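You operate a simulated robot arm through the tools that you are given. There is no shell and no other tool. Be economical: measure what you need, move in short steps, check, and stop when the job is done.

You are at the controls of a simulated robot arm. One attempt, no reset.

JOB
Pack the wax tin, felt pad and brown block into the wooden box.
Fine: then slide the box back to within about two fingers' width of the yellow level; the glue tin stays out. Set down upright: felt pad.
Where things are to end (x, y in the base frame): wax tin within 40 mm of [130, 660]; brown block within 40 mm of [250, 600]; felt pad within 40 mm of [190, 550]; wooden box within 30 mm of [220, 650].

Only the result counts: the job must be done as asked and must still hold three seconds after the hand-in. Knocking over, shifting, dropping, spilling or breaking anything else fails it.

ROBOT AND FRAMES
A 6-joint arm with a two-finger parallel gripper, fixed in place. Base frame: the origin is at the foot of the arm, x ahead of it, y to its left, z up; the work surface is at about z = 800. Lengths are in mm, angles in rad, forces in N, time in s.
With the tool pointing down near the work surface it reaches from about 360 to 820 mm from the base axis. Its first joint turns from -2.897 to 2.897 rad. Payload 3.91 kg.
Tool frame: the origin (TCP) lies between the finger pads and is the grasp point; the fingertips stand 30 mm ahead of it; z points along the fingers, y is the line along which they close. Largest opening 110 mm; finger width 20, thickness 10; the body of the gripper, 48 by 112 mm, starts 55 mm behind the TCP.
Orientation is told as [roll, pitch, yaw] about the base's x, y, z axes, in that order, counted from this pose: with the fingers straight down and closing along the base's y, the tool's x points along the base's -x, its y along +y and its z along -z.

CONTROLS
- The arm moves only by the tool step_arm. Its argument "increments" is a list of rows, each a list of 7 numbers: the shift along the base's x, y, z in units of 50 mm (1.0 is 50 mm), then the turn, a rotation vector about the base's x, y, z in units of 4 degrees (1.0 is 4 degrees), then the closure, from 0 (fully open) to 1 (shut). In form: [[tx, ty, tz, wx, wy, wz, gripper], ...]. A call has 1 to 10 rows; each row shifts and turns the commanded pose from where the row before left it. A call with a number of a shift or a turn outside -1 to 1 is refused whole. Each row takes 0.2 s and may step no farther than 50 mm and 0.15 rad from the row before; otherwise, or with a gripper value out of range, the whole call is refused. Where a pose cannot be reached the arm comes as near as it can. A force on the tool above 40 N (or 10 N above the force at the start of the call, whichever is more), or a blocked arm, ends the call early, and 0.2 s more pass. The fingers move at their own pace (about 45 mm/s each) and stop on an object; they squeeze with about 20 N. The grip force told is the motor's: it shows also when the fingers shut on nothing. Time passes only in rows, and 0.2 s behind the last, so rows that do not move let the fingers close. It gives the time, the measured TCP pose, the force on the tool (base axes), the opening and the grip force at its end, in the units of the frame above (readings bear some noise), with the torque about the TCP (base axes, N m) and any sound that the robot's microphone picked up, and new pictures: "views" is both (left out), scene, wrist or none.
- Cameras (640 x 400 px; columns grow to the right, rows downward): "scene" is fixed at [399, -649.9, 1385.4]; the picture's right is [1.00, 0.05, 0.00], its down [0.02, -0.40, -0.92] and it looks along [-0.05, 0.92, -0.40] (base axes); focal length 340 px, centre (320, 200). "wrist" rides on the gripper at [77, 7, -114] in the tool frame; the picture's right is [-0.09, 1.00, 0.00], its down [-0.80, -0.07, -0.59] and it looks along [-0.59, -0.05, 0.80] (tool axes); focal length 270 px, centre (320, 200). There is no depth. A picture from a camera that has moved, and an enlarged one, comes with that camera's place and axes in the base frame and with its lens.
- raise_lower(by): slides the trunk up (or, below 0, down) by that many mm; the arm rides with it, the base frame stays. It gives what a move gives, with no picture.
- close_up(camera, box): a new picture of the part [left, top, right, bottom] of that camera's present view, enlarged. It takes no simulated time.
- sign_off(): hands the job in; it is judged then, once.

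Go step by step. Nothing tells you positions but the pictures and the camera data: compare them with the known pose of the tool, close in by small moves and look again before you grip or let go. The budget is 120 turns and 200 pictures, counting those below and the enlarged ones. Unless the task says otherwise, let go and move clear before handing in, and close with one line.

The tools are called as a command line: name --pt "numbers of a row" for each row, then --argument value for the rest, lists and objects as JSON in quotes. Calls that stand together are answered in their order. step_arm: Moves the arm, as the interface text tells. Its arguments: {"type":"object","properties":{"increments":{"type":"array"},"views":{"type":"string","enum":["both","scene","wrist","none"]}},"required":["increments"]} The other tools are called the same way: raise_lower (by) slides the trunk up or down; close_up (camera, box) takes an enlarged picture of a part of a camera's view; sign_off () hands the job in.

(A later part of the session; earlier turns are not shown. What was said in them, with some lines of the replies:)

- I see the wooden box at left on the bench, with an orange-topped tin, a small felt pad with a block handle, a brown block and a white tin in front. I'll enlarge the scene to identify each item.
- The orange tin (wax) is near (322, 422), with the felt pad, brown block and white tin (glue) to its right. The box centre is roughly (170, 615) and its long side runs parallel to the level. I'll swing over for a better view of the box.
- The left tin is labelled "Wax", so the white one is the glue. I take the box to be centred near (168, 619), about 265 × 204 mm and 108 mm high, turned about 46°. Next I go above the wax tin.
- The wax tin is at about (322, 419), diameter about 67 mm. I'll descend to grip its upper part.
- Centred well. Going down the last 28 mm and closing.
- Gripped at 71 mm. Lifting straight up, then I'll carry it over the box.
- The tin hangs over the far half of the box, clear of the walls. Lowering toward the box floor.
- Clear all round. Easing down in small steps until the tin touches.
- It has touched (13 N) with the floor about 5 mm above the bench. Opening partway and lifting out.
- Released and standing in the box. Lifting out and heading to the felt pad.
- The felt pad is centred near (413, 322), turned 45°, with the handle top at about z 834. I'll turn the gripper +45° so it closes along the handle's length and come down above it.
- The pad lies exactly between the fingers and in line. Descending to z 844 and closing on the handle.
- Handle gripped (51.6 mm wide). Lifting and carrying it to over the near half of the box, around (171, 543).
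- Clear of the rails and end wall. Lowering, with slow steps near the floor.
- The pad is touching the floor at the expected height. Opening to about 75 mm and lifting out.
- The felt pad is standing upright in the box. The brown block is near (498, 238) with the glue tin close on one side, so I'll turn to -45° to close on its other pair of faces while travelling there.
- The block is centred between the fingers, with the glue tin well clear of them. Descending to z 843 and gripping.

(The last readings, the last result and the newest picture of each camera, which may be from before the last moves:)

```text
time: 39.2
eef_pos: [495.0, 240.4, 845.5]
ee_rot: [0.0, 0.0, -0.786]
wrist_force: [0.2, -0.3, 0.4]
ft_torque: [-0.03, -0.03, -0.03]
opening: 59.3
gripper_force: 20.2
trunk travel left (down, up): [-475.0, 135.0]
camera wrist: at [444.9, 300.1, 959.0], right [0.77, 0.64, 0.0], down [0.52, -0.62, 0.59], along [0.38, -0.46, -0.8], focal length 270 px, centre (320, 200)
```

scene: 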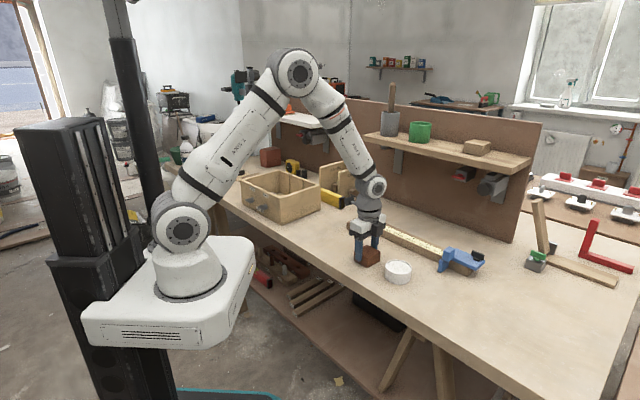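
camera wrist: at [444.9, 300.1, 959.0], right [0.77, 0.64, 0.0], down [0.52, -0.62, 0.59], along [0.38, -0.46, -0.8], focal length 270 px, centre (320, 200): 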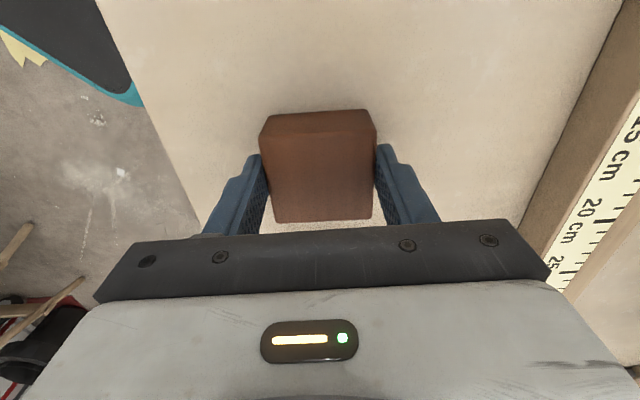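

Gripped (59 mm). Lifting and carrying to about (222, 593) in the box, beside the felt pad.

step_arm --pt "0 0 0.8 0 0 0 0.75" --pt "0 0 0.8 0 0 0 0.75" --pt "0 0 0.8 0 0 0 0.75" --pt "0 0 0.7 0 0 0 0.75" --pt "0 0 0 0 0 0 0.75" --views "wrist"

step_arm --pt "-0.546 0.705 0 0 0 0 0.75" --pt "-0.546 0.705 0 0 0 0 0.75" --pt "-0.546 0.705 0 0 0 0 0.75" --pt "-0.546 0.705 0 0 0 0 0.75" --pt "-0.546 0.705 0 0 0 0 0.75" --pt "-0.546 0.705 0 0 0 0 0.75" --pt "-0.546 0.705 0 0 0 0 0.75" --pt "-0.546 0.705 0 0 0 0 0.75" --pt "-0.546 0.705 0 0 0 0 0.75" --pt "-0.546 0.705 0 0 0 0 0.75"

```text
time: 40.4
eef_pos: [497.4, 239.3, 1000.6]
ee_rot: [0.001, 0.001, -0.785]
wrist_force: [1.1, -0.3, -0.6]
ft_torque: [0.01, 0.03, 0.01]
opening: 59.2
gripper_force: 19.8
trunk travel left (down, up): [-475.0, 135.0]
camera wrist: at [446.1, 299.3, 1114.5], right [0.77, 0.64, 0.0], down [0.52, -0.62, 0.59], along [0.38, -0.46, -0.8], focal length 270 px, centre (320, 200)
```

wrist: 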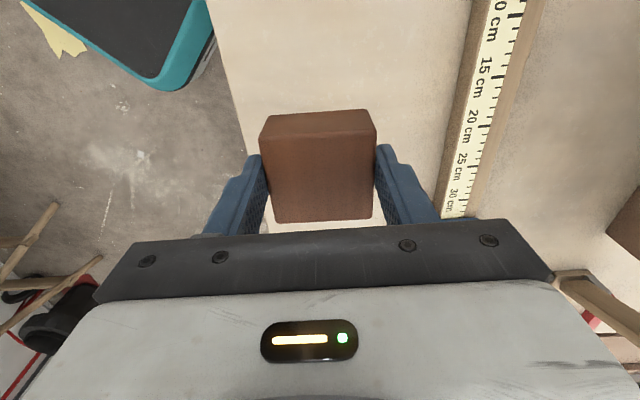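

```text
time: 42.6
eef_pos: [222.3, 595.5, 1000.6]
ee_rot: [-0.001, -0.001, -0.786]
wrist_force: [0.2, 0.0, -0.3]
ft_torque: [0.03, -0.01, 0.0]
opening: 59.1
gripper_force: 20.2
trunk travel left (down, up): [-475.0, 135.0]
camera wrist: at [172.1, 654.0, 1115.0], right [0.77, 0.64, 0.0], down [0.52, -0.62, 0.6], along [0.38, -0.46, -0.8], focal length 270 px, centre (320, 200)
```

scene: 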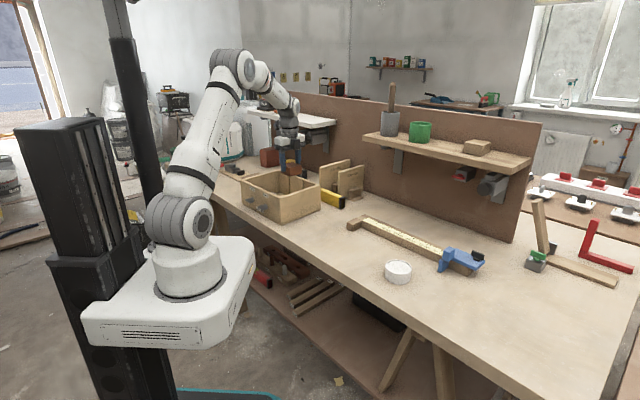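
wrist: 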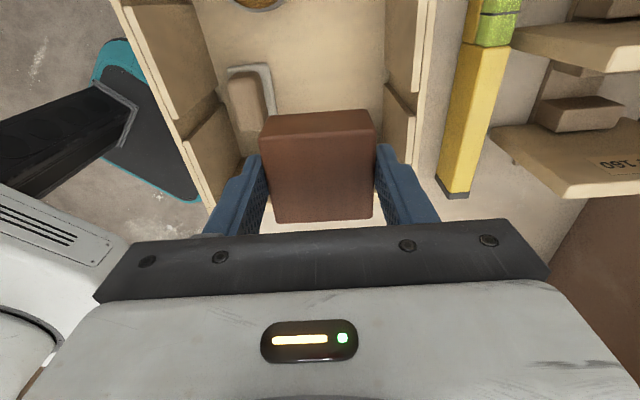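

close_up --camera "wrist" --box '[360, 0, 560, 220]'

step_arm --pt "0 0 -0.8 0 0 0 0.75" --pt "0 0 -0.8 0 0 0 0.75" --pt "0 0 -0.8 0 0 0 0.75" --pt "0 0 -0.35 0 0 0 0.75" --pt "0 0 0 0 0 0 0.75" --views "wrist"

```text
1.82 times, centred on (460, 110) of wrist
camera zoom: at [172.1, 654.0, 1115.0], right [0.77, 0.64, 0.0], down [0.52, -0.62, 0.6], along [0.38, -0.46, -0.8], focal length 491 px, centre (66, 364)
```

zoom: 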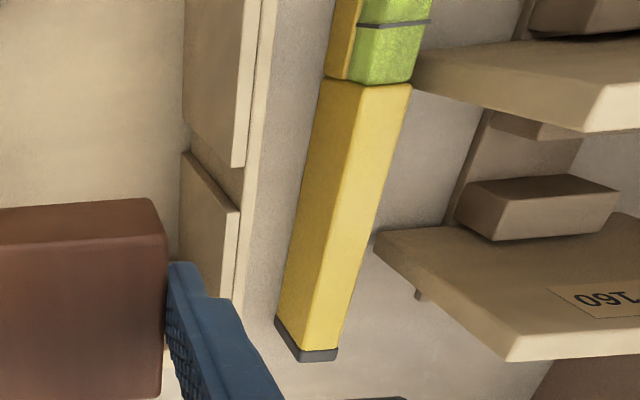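

```text
time: 43.8
eef_pos: [221.4, 594.7, 863.1]
ee_rot: [0.001, 0.0, -0.785]
wrist_force: [0.9, 0.4, -0.8]
ft_torque: [0.01, 0.03, 0.0]
opening: 59.2
gripper_force: 20.0
trunk travel left (down, up): [-475.0, 135.0]
camera wrist: at [172.1, 652.4, 977.2], right [0.77, 0.64, 0.0], down [0.52, -0.62, 0.59], along [0.38, -0.46, -0.8], focal length 270 px, centre (320, 200)
```

wrist: 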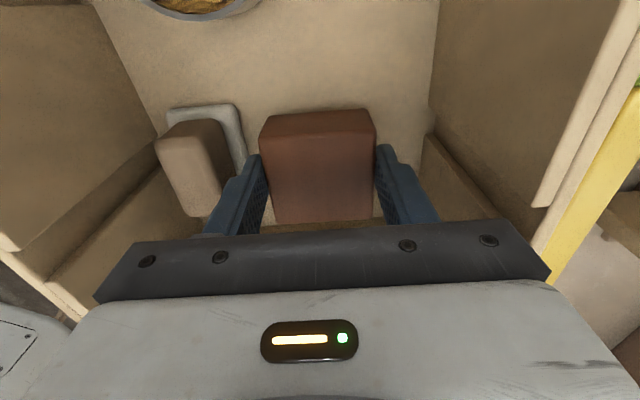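

The level's near face is about 70 mm from the box, so a slide of roughly 42 mm along the box's short axis will leave about 28 mm. First I set the block down on the floor.

step_arm --pt "0.05 0.03 -0.06 0 0 0 0.75" --pt "0 0 -0.06 0 0 0 0.75" --pt "0 0 -0.06 0 0 0 0.75" --pt "0 0 -0.04 0 0 0 0.75" --pt "0 0 0 0 0 0 0.75" --views "none"

```text
time: 45.0
eef_pos: [225.5, 594.5, 851.1]
ee_rot: [0.002, 0.001, -0.786]
wrist_force: [-0.1, 0.1, -1.1]
ft_torque: [0.01, 0.03, -0.02]
opening: 59.3
gripper_force: 19.8
trunk travel left (down, up): [-475.0, 135.0]
```

step_arm --pt "0 0 -0.03 0 0 0 0.75" --pt "0 0 -0.03 0 0 0 0.75" --pt "0 0 0 0 0 0 0.75" --views "wrist"

```text
time: 45.8
eef_pos: [226.1, 594.5, 849.4]
ee_rot: [0.003, 0.001, -0.785]
wrist_force: [0.3, -0.6, 14.4]
ft_torque: [-0.22, -0.06, -0.07]
opening: 59.2
gripper_force: 20.1
trunk travel left (down, up): [-475.0, 135.0]
camera wrist: at [174.8, 653.3, 965.0], right [0.77, 0.64, 0.0], down [0.52, -0.62, 0.59], along [0.38, -0.45, -0.81], focal length 270 px, centre (320, 200)
```

wrist: 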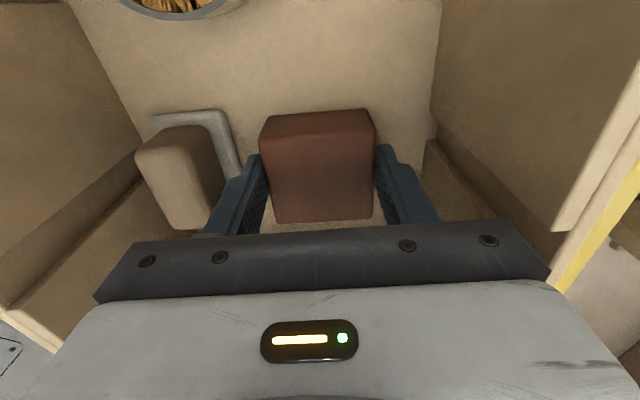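

The block is down. Opening just a little so the left finger stays off the felt pad, then up.

step_arm --pt "0 0 0.01 0 0 0 0.38" --pt "0 0 0 0 0 0 0.38" --views "wrist"

step_arm --pt "0 0 0.3 0 0 0 0.38" --pt "0 0 0.8 0 0 0 0.38" --pt "0 0 0.8 0 0 0 0.38" --pt "0 0 0.8 0 0 0 0.38" --pt "0 0 0.8 0 0 0 0.38" --pt "0 0 0 0 0 0 0.38"

```text
time: 46.4
eef_pos: [225.0, 593.9, 850.2]
ee_rot: [-0.001, 0.001, -0.787]
wrist_force: [-0.2, 0.0, 0.9]
ft_torque: [-0.03, 0.03, 0.02]
opening: 68.2
gripper_force: 0.2
trunk travel left (down, up): [-475.0, 135.0]
camera wrist: at [174.9, 653.6, 963.4], right [0.77, 0.64, 0.0], down [0.52, -0.62, 0.59], along [0.38, -0.46, -0.8], focal length 270 px, centre (320, 200)
```

wrist: 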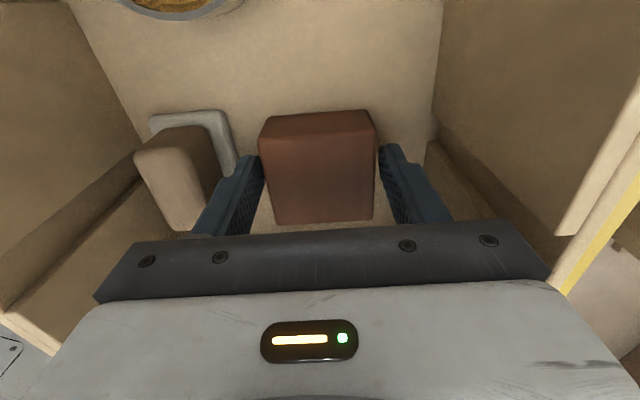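

```text
time: 47.8
eef_pos: [225.1, 592.7, 1024.0]
ee_rot: [-0.002, 0.0, -0.785]
wrist_force: [-0.4, 0.1, -0.6]
ft_torque: [0.0, -0.03, 0.0]
opening: 68.2
gripper_force: 0.0
trunk travel left (down, up): [-475.0, 135.0]
camera wrist: at [174.7, 653.6, 1138.9], right [0.77, 0.64, 0.0], down [0.52, -0.62, 0.59], along [0.38, -0.46, -0.8], focal length 270 px, centre (320, 200)
```

scene: 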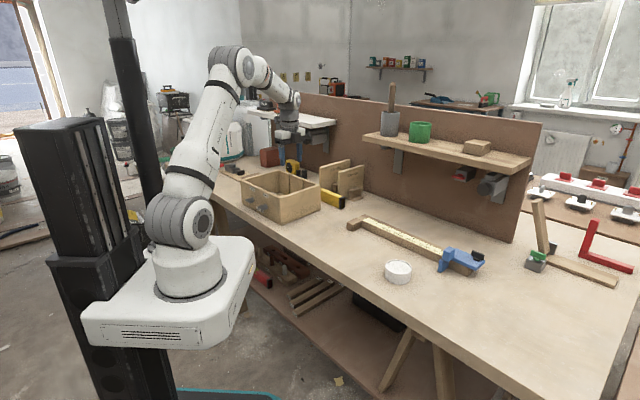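
wrist: 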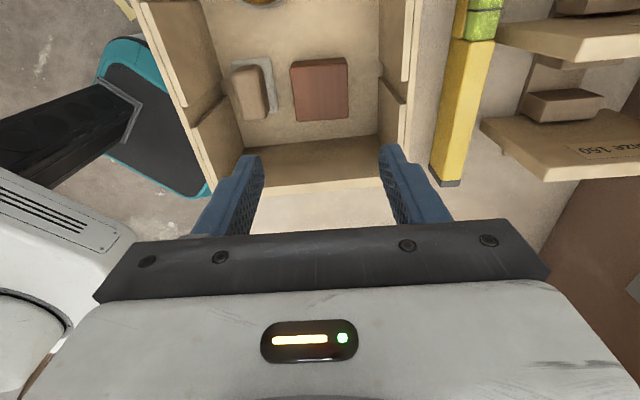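

All three items stand in the box. Next I grip the middle of the knob-side wall, where the fingers already close across its thickness, to slide the box.

step_arm --pt "-0.62 -0.2 0 0 0 0 0.38" --pt "-0.62 -0.2 0 0 0 0 0.38" --pt "-0.62 -0.2 0 0 0 0 0.38" --pt "-0.62 -0.2 0 0 0 0 0.38" --pt "0 0 -0.6 0 0 0 0.38" --pt "0 0 -0.6 0 0 0 0.38" --pt "0 0 0 0 0 0 0.38"

```text
time: 49.4
eef_pos: [99.6, 554.5, 963.8]
ee_rot: [0.001, 0.001, -0.785]
wrist_force: [-0.3, -1.2, -0.8]
ft_torque: [0.01, 0.01, -0.03]
opening: 68.2
gripper_force: 0.1
trunk travel left (down, up): [-475.0, 135.0]
camera wrist: at [49.7, 614.0, 1077.9], right [0.77, 0.64, 0.0], down [0.52, -0.62, 0.59], along [0.38, -0.46, -0.8], focal length 270 px, centre (320, 200)
```

scene: 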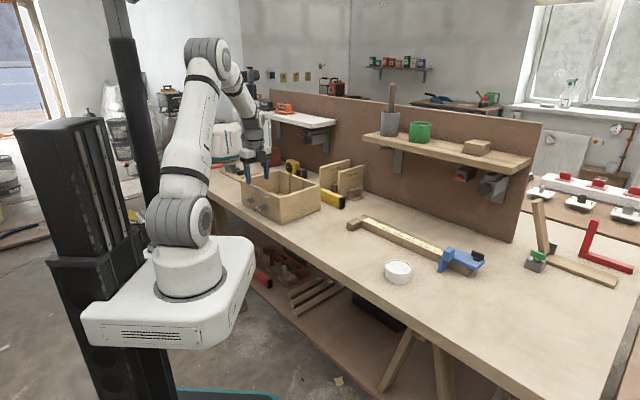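
wrist: 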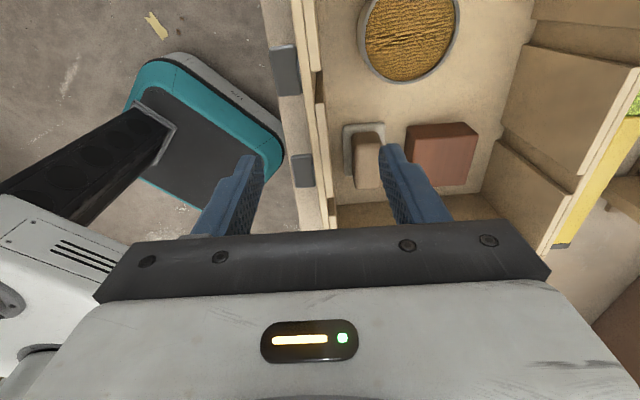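

The wall sits about 7 mm outward of the tool centre, and the middle of its inner rail is slightly nearer. I correct by (0.7, -10.7) mm, then lower astride the wall.

step_arm --pt "0.014 -0.214 0 0 0 0 0.38" --pt "0 0 -0.4 0 0 0 0.38" --pt "0 0 -0.3 0 0 0 0.38" --pt "0 0 0 0 0 0 0.38"

```text
time: 50.4
eef_pos: [102.7, 543.0, 929.0]
ee_rot: [-0.001, -0.001, -0.786]
wrist_force: [-0.1, 0.5, 0.3]
ft_torque: [0.0, 0.01, -0.04]
opening: 68.4
gripper_force: 0.1
trunk travel left (down, up): [-475.0, 135.0]
camera wrist: at [51.7, 603.0, 1043.5], right [0.77, 0.64, 0.0], down [0.52, -0.62, 0.59], along [0.38, -0.46, -0.8], focal length 270 px, centre (320, 200)
```

scene: 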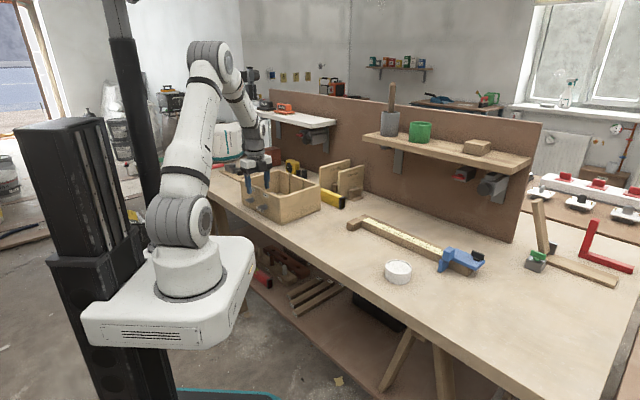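
wrist: 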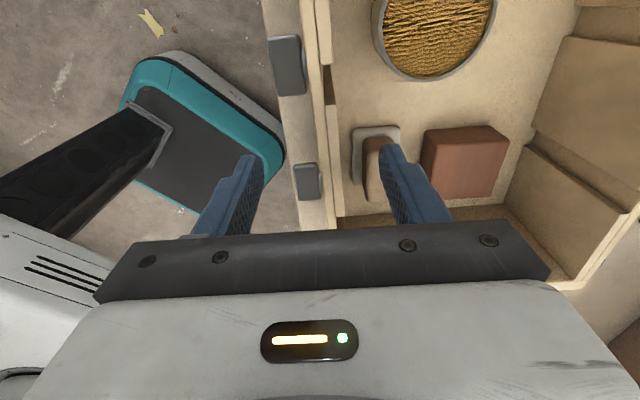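

Wall is centred between the fingers, with the knobs lower than the tips will reach. Down to z 900 and closing.

step_arm --pt "0 0 -0.58 0 0 0 0.38" --pt "0 0 0 0 0 0 0.6" --pt "0 0 0 0 0 0 1" --pt "0 0 0 0 0 0 1" --pt "0 0 0 0 0 0 1" --pt "0 0 0 0 0 0 1"

```text
time: 51.8
eef_pos: [102.7, 544.3, 898.6]
ee_rot: [-0.001, -0.001, -0.786]
wrist_force: [3.1, 4.1, 2.5]
ft_torque: [-0.06, -0.08, 0.38]
opening: 12.3
gripper_force: 19.8
trunk travel left (down, up): [-475.0, 135.0]
camera wrist: at [52.0, 603.3, 1014.7], right [0.77, 0.64, 0.0], down [0.52, -0.62, 0.59], along [0.38, -0.46, -0.8], focal length 270 px, centre (320, 200)
```

scene: 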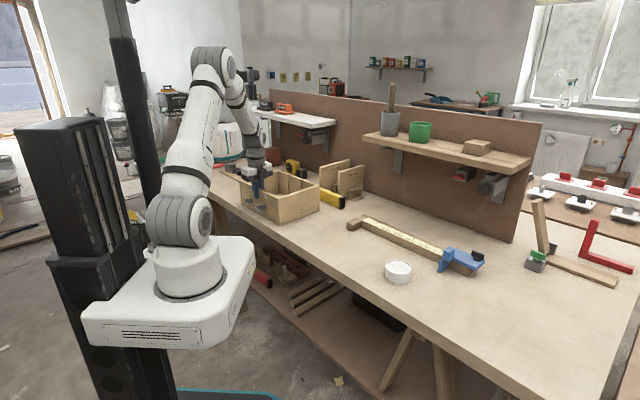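
wrist: 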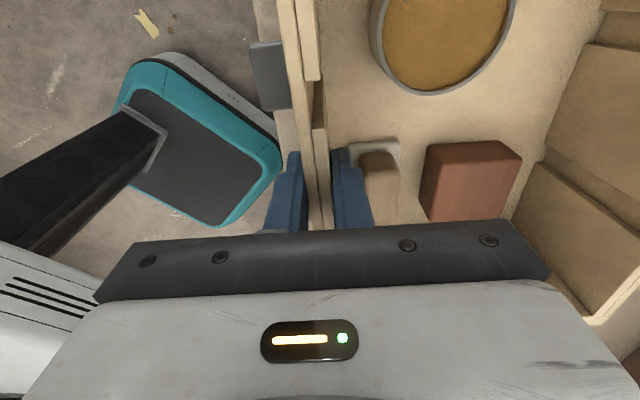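

Wall gripped (12 mm). Sliding slowly toward the level, half the distance first.

step_arm --pt "0.06 0.045 0 0 0 0 1" --pt "0.08 0.055 0 0 0 0 1" --pt "0.08 0.055 0 0 0 0 1" --pt "0.08 0.055 0 0 0 0 1" --pt "0.08 0.055 0 0 0 0 1" --pt "0 0 0 0 0 0 1"

```text
time: 53.2
eef_pos: [120.2, 557.0, 900.5]
ee_rot: [0.001, 0.0, -0.785]
wrist_force: [-3.3, -3.1, 0.4]
ft_torque: [0.05, 0.14, 0.01]
opening: 11.9
gripper_force: 20.2
trunk travel left (down, up): [-475.0, 135.0]
camera wrist: at [70.1, 615.8, 1014.7], right [0.77, 0.64, 0.0], down [0.52, -0.62, 0.59], along [0.38, -0.46, -0.8], focal length 270 px, centre (320, 200)
```

scene: 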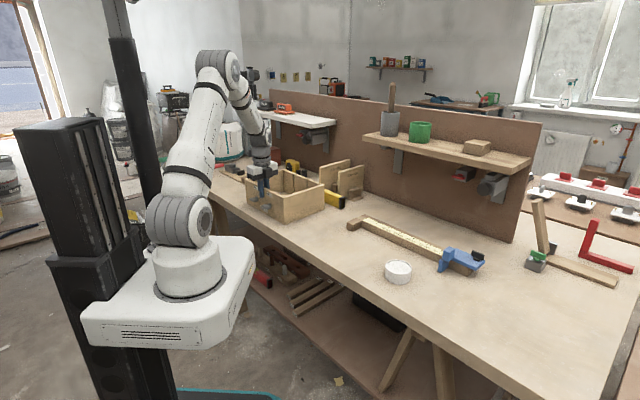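
wrist: 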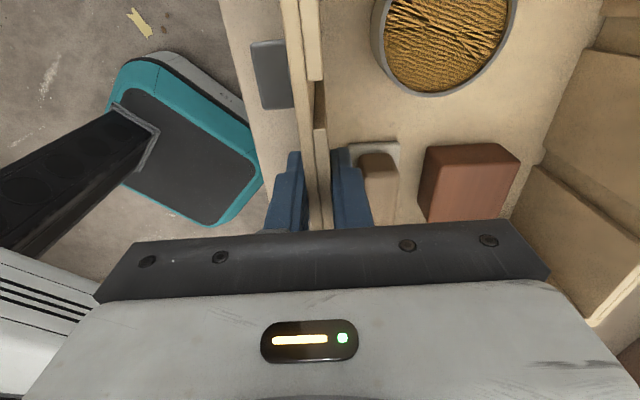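

The box follows the gripper without turning and the items inside ride along. Continuing the rest of the way.

step_arm --pt "0.08 0.045 0 0 0 0 1" --pt "0.08 0.045 0 0 0 0 1" --pt "0.08 0.045 0 0 0 0 1" --pt "0.08 0.045 0 0 0 0 1" --pt "0.06 0.03 0 0 0 0 1" --pt "0 0 0 0 0 0 1" --views "scene"

close_up --camera "scene" --box '[210, 140, 380, 250]'

```text
time: 54.6
eef_pos: [139.1, 566.6, 900.0]
ee_rot: [-0.001, -0.002, -0.786]
wrist_force: [-3.7, -2.0, -0.8]
ft_torque: [0.06, 0.08, 0.17]
opening: 12.1
gripper_force: 19.8
trunk travel left (down, up): [-475.0, 135.0]
```

scene: 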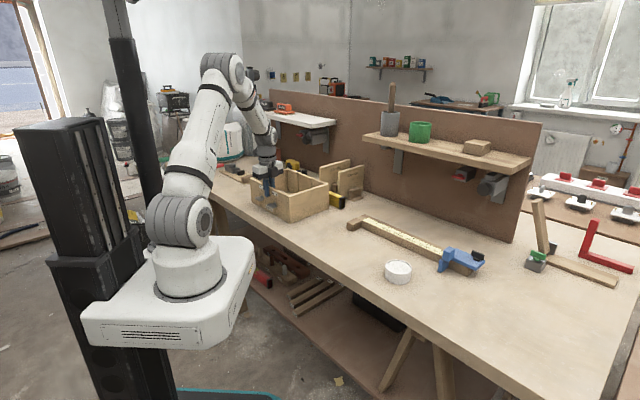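

```text
3.64 times, centred on (295, 195) of scene
camera zoom: at [399.0, -649.9, 1385.4], right [1.0, 0.05, 0.0], down [0.02, -0.4, -0.92], along [-0.05, 0.92, -0.4], focal length 1235 px, centre (411, 218)
```

zoom: 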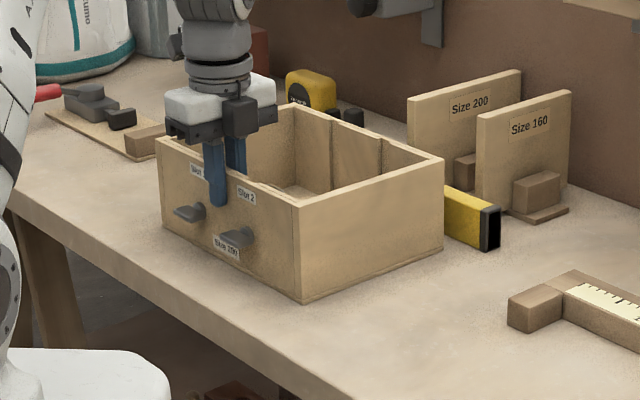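

The slide is done with a visible gap to the level. Releasing, lifting straight up and checking from above.

step_arm --pt "0 0 0 0 0 0 0.6" --pt "0 0 0 0 0 0 0.5" --pt "0 0 0 0 0 0 0.5" --pt "0 0 0.5 0 0 0 0.5" --pt "0 0 0.9 0 0 0 0.5" --pt "0 0 0.9 0 0 0 0.5" --pt "0 0 0.9 0 0 0 0.5" --pt "0 0 0.9 0 0 0 0.5" --pt "0 0 0 0 0 0 0.5" --views "none"

step_arm --pt "-0.5 0.7 0.4 0 0 0 0.5" --pt "-0.5 0.7 0.4 0 0 0 0.5" --pt "-0.2 0.2 0.4 0 0 0 0.5" --pt "0 0 0 0 0 0 0.5"

```text
time: 56.6
eef_pos: [139.3, 566.2, 1106.1]
ee_rot: [0.001, -0.001, -0.785]
wrist_force: [-0.1, 0.5, -0.2]
ft_torque: [-0.02, 0.0, 0.01]
opening: 55.2
gripper_force: 0.0
trunk travel left (down, up): [-475.0, 135.0]
```

```text
time: 57.6
eef_pos: [79.8, 645.2, 1165.5]
ee_rot: [0.001, -0.001, -0.785]
wrist_force: [-0.7, -0.4, -0.5]
ft_torque: [0.0, 0.01, 0.02]
opening: 54.9
gripper_force: 0.2
trunk travel left (down, up): [-475.0, 135.0]
camera wrist: at [28.8, 706.2, 1280.0], right [0.77, 0.64, 0.0], down [0.52, -0.62, 0.59], along [0.38, -0.46, -0.8], focal length 270 px, centre (320, 200)
```

scene: 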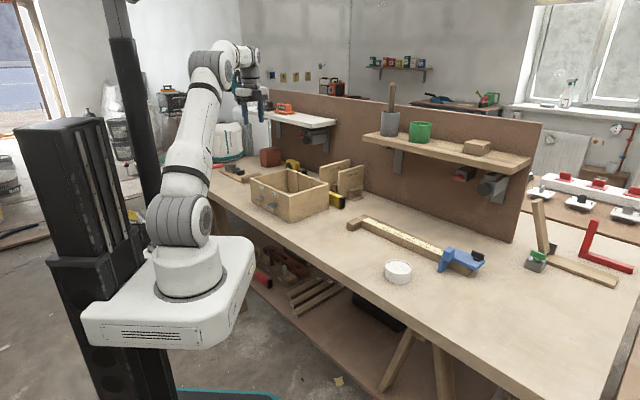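
wrist: 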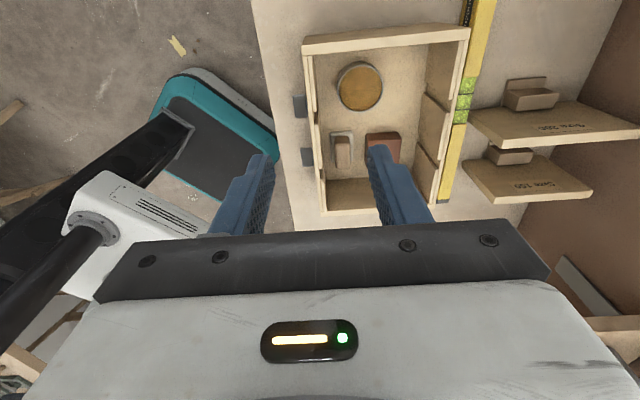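

close_up --camera "wrist" --box '[270, 10, 510, 230]'

close_up --camera "scene" --box '[230, 150, 370, 230]'

```text
1.82 times, centred on (390, 120) of wrist
camera zoom: at [28.8, 706.2, 1280.0], right [0.77, 0.64, 0.0], down [0.52, -0.62, 0.59], along [0.38, -0.46, -0.8], focal length 491 px, centre (193, 346)
```

zoom: 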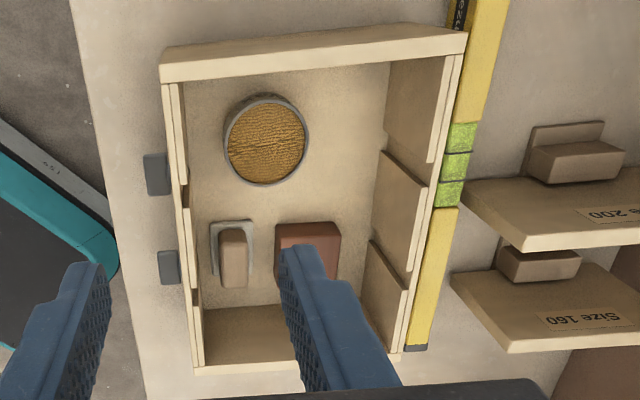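

```text
4.57 times, centred on (300, 190) of scene
camera zoom: at [399.0, -649.9, 1385.4], right [1.0, 0.05, 0.0], down [0.02, -0.4, -0.92], along [-0.05, 0.92, -0.4], focal length 1553 px, centre (411, 246)
```

zoom: 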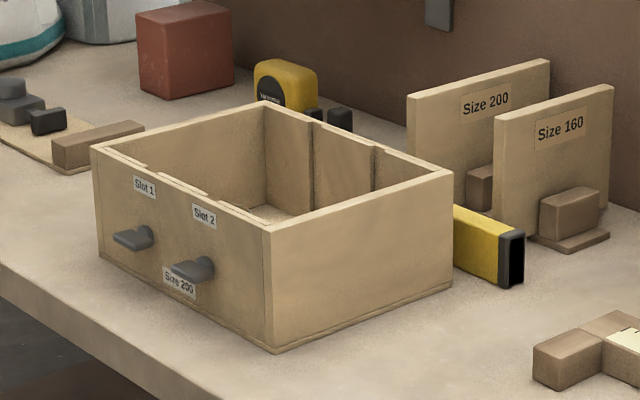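

Everything is in the box. I estimate its centre at (204, 637) with a gap of about 31 mm to the level. A further 8 mm nudge gives more margin on both, so I'll regrip the wall the same way.

step_arm --pt "0.5 -0.7 -0.4 0 0 0 0.5" --pt "0.5 -0.7 -0.4 0 0 0 0.5" --pt "0.19 -0.18 -0.4 0 0 0 0.5" --pt "0 0 -0.9 0 0 0 0.5" --pt "0 0 -0.9 0 0 0 0.5" --pt "0 0 -0.9 0 0 0 0.5" --pt "0 0 -0.6 0 0 0 0.5" --pt "0 0 0 0 0 0 0.5"

```text
time: 59.4
eef_pos: [139.4, 569.1, 940.3]
ee_rot: [0.0, -0.001, -0.787]
wrist_force: [-0.1, 0.1, -0.3]
ft_torque: [0.02, 0.01, -0.01]
opening: 55.2
gripper_force: 0.1
trunk travel left (down, up): [-475.0, 135.0]
camera wrist: at [89.0, 627.8, 1054.9], right [0.77, 0.64, 0.0], down [0.52, -0.62, 0.59], along [0.38, -0.46, -0.8], focal length 270 px, centre (320, 200)
```

scene: 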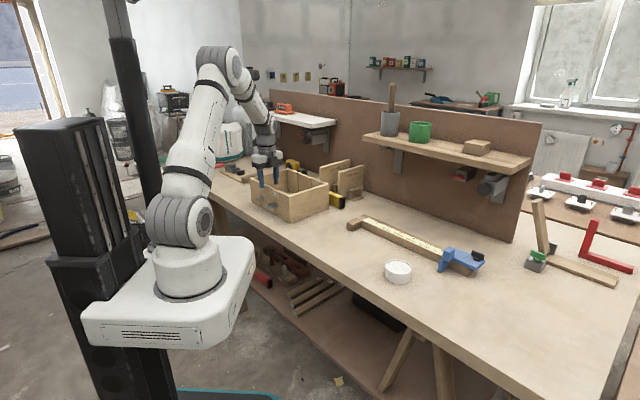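
wrist: 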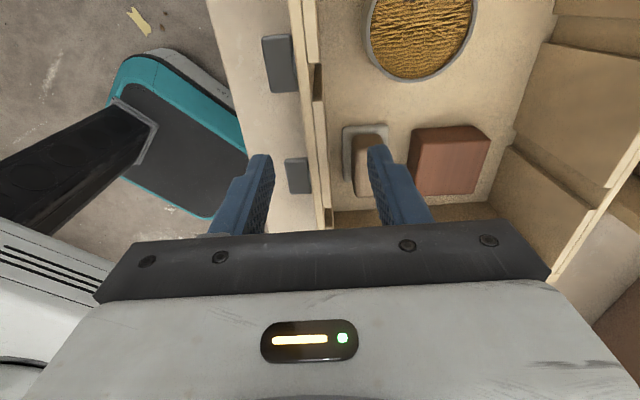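

Still centred over the wall. Lowering, gripping and nudging by (7, 5) mm, then releasing and rising.

step_arm --pt "0 0 -0.5 0 0 0 0.5" --pt "0 0 -0.3 0 0 0 0.5" --pt "0 0 0 0 0 0 1" --pt "0 0 0 0 0 0 1" --pt "0 0 0 0 0 0 1" --pt "0 0 0 0 0 0 1" --views "none"

step_arm --pt "0.05 0.025 0 0 0 0 1" --pt "0.05 0.035 0 0 0 0 1" --pt "0.04 0.03 0 0 0 0 1" --pt "0 0 0 0 0 0 1" --views "scene"

```text
time: 60.8
eef_pos: [141.1, 568.1, 900.8]
ee_rot: [0.0, -0.002, -0.786]
wrist_force: [-3.6, -2.8, 0.5]
ft_torque: [-0.18, -0.22, -0.08]
opening: 11.8
gripper_force: 20.5
trunk travel left (down, up): [-475.0, 135.0]
```

```text
time: 61.8
eef_pos: [147.6, 573.2, 899.9]
ee_rot: [0.0, 0.001, -0.785]
wrist_force: [-2.1, -1.6, 0.3]
ft_torque: [0.17, 0.07, 0.04]
opening: 11.9
gripper_force: 19.9
trunk travel left (down, up): [-475.0, 135.0]
```

scene: 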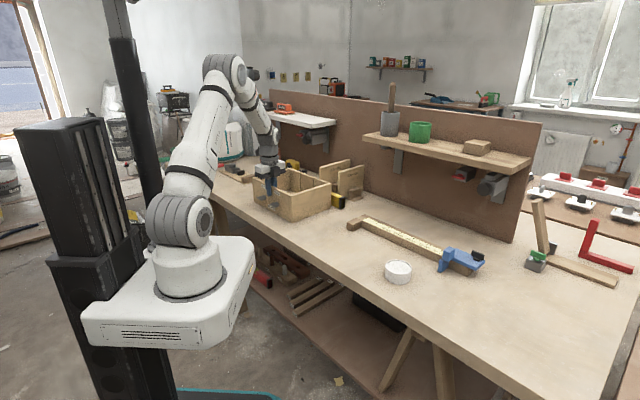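

step_arm --pt "0 0 0 0 0 0 0.6" --pt "0 0 0 0 0 0 0.5" --pt "0 0 0 0 0 0 0.5" --pt "0 0 0.5 0 0 0 0.5" --pt "0 0 0.9 0 0 0 0.5" --pt "0 0 0.9 0 0 0 0.5" --pt "0 0 0.9 0 0 0 0.5" --pt "0 0 0.9 0 0 0 0.5" --pt "0 0 0.9 0 0 0 0.5" --pt "0 0 0 0 0 0 0.5"

close_up --camera "scene" --box '[230, 150, 370, 230]'

close_up --camera "wrist" --box '[230, 0, 510, 240]'

```text
time: 64.0
eef_pos: [146.2, 571.9, 1151.5]
ee_rot: [0.001, 0.0, -0.787]
wrist_force: [-0.1, -0.3, 0.7]
ft_torque: [0.0, 0.01, 0.0]
opening: 55.1
gripper_force: 0.0
trunk travel left (down, up): [-475.0, 135.0]
camera wrist: at [95.5, 631.5, 1265.9], right [0.77, 0.64, 0.0], down [0.52, -0.62, 0.59], along [0.38, -0.46, -0.8], focal length 270 px, centre (320, 200)
```

scene: 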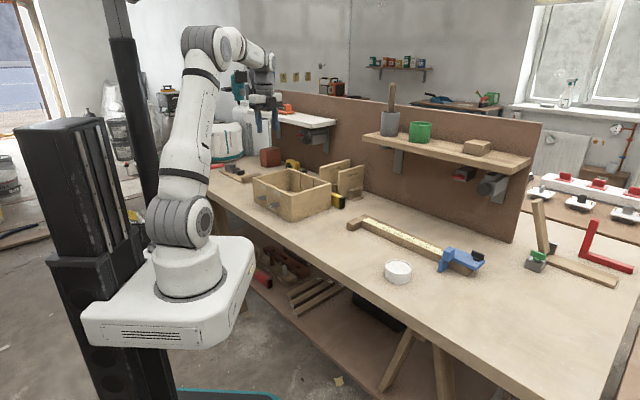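
wrist: 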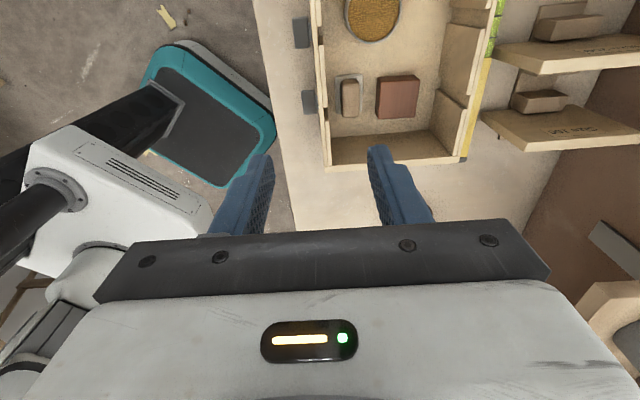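

```text
4.57 times, centred on (300, 190) of scene
camera zoom: at [399.0, -649.9, 1385.4], right [1.0, 0.05, 0.0], down [0.02, -0.4, -0.92], along [-0.05, 0.92, -0.4], focal length 1553 px, centre (411, 246)
```

zoom: 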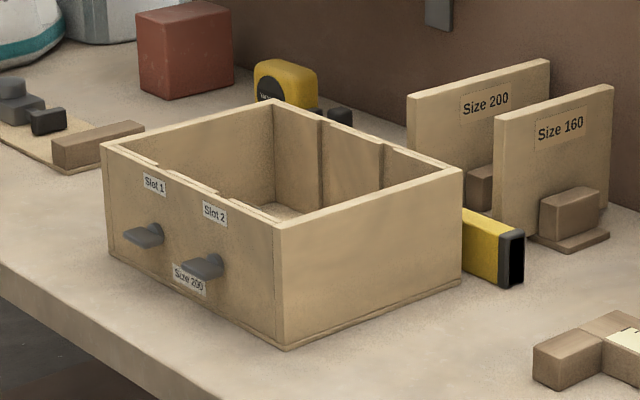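

```text
1.67 times, centred on (370, 120) of wrist
camera zoom: at [95.5, 631.5, 1265.9], right [0.77, 0.64, 0.0], down [0.52, -0.62, 0.59], along [0.38, -0.46, -0.8], focal length 450 px, centre (237, 333)
```

zoom: 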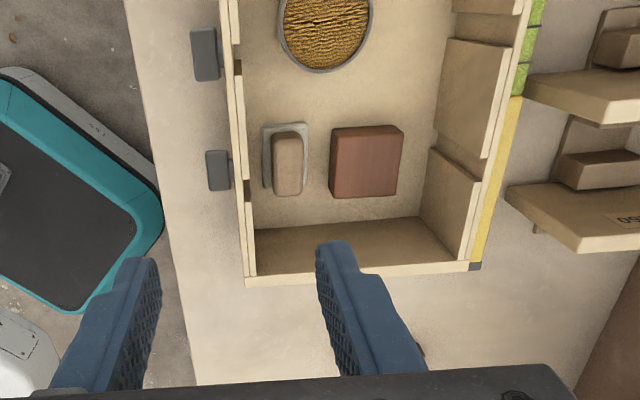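

The gap to the level is now about 24 mm, and the box centre is near (211, 642). The wax tin, felt pad and brown block stand in the box within tolerance by my estimates. The glue tin and level are untouched and the gripper is clear, so I'm handing in.

sign_off

```text
The job is handed in.
```

The wax tin, upright felt pad and brown block are packed in the wooden box, the box is slid back to about 24 mm from the yellow level, and the glue tin stays out. All positions are my estimates from the pictures.
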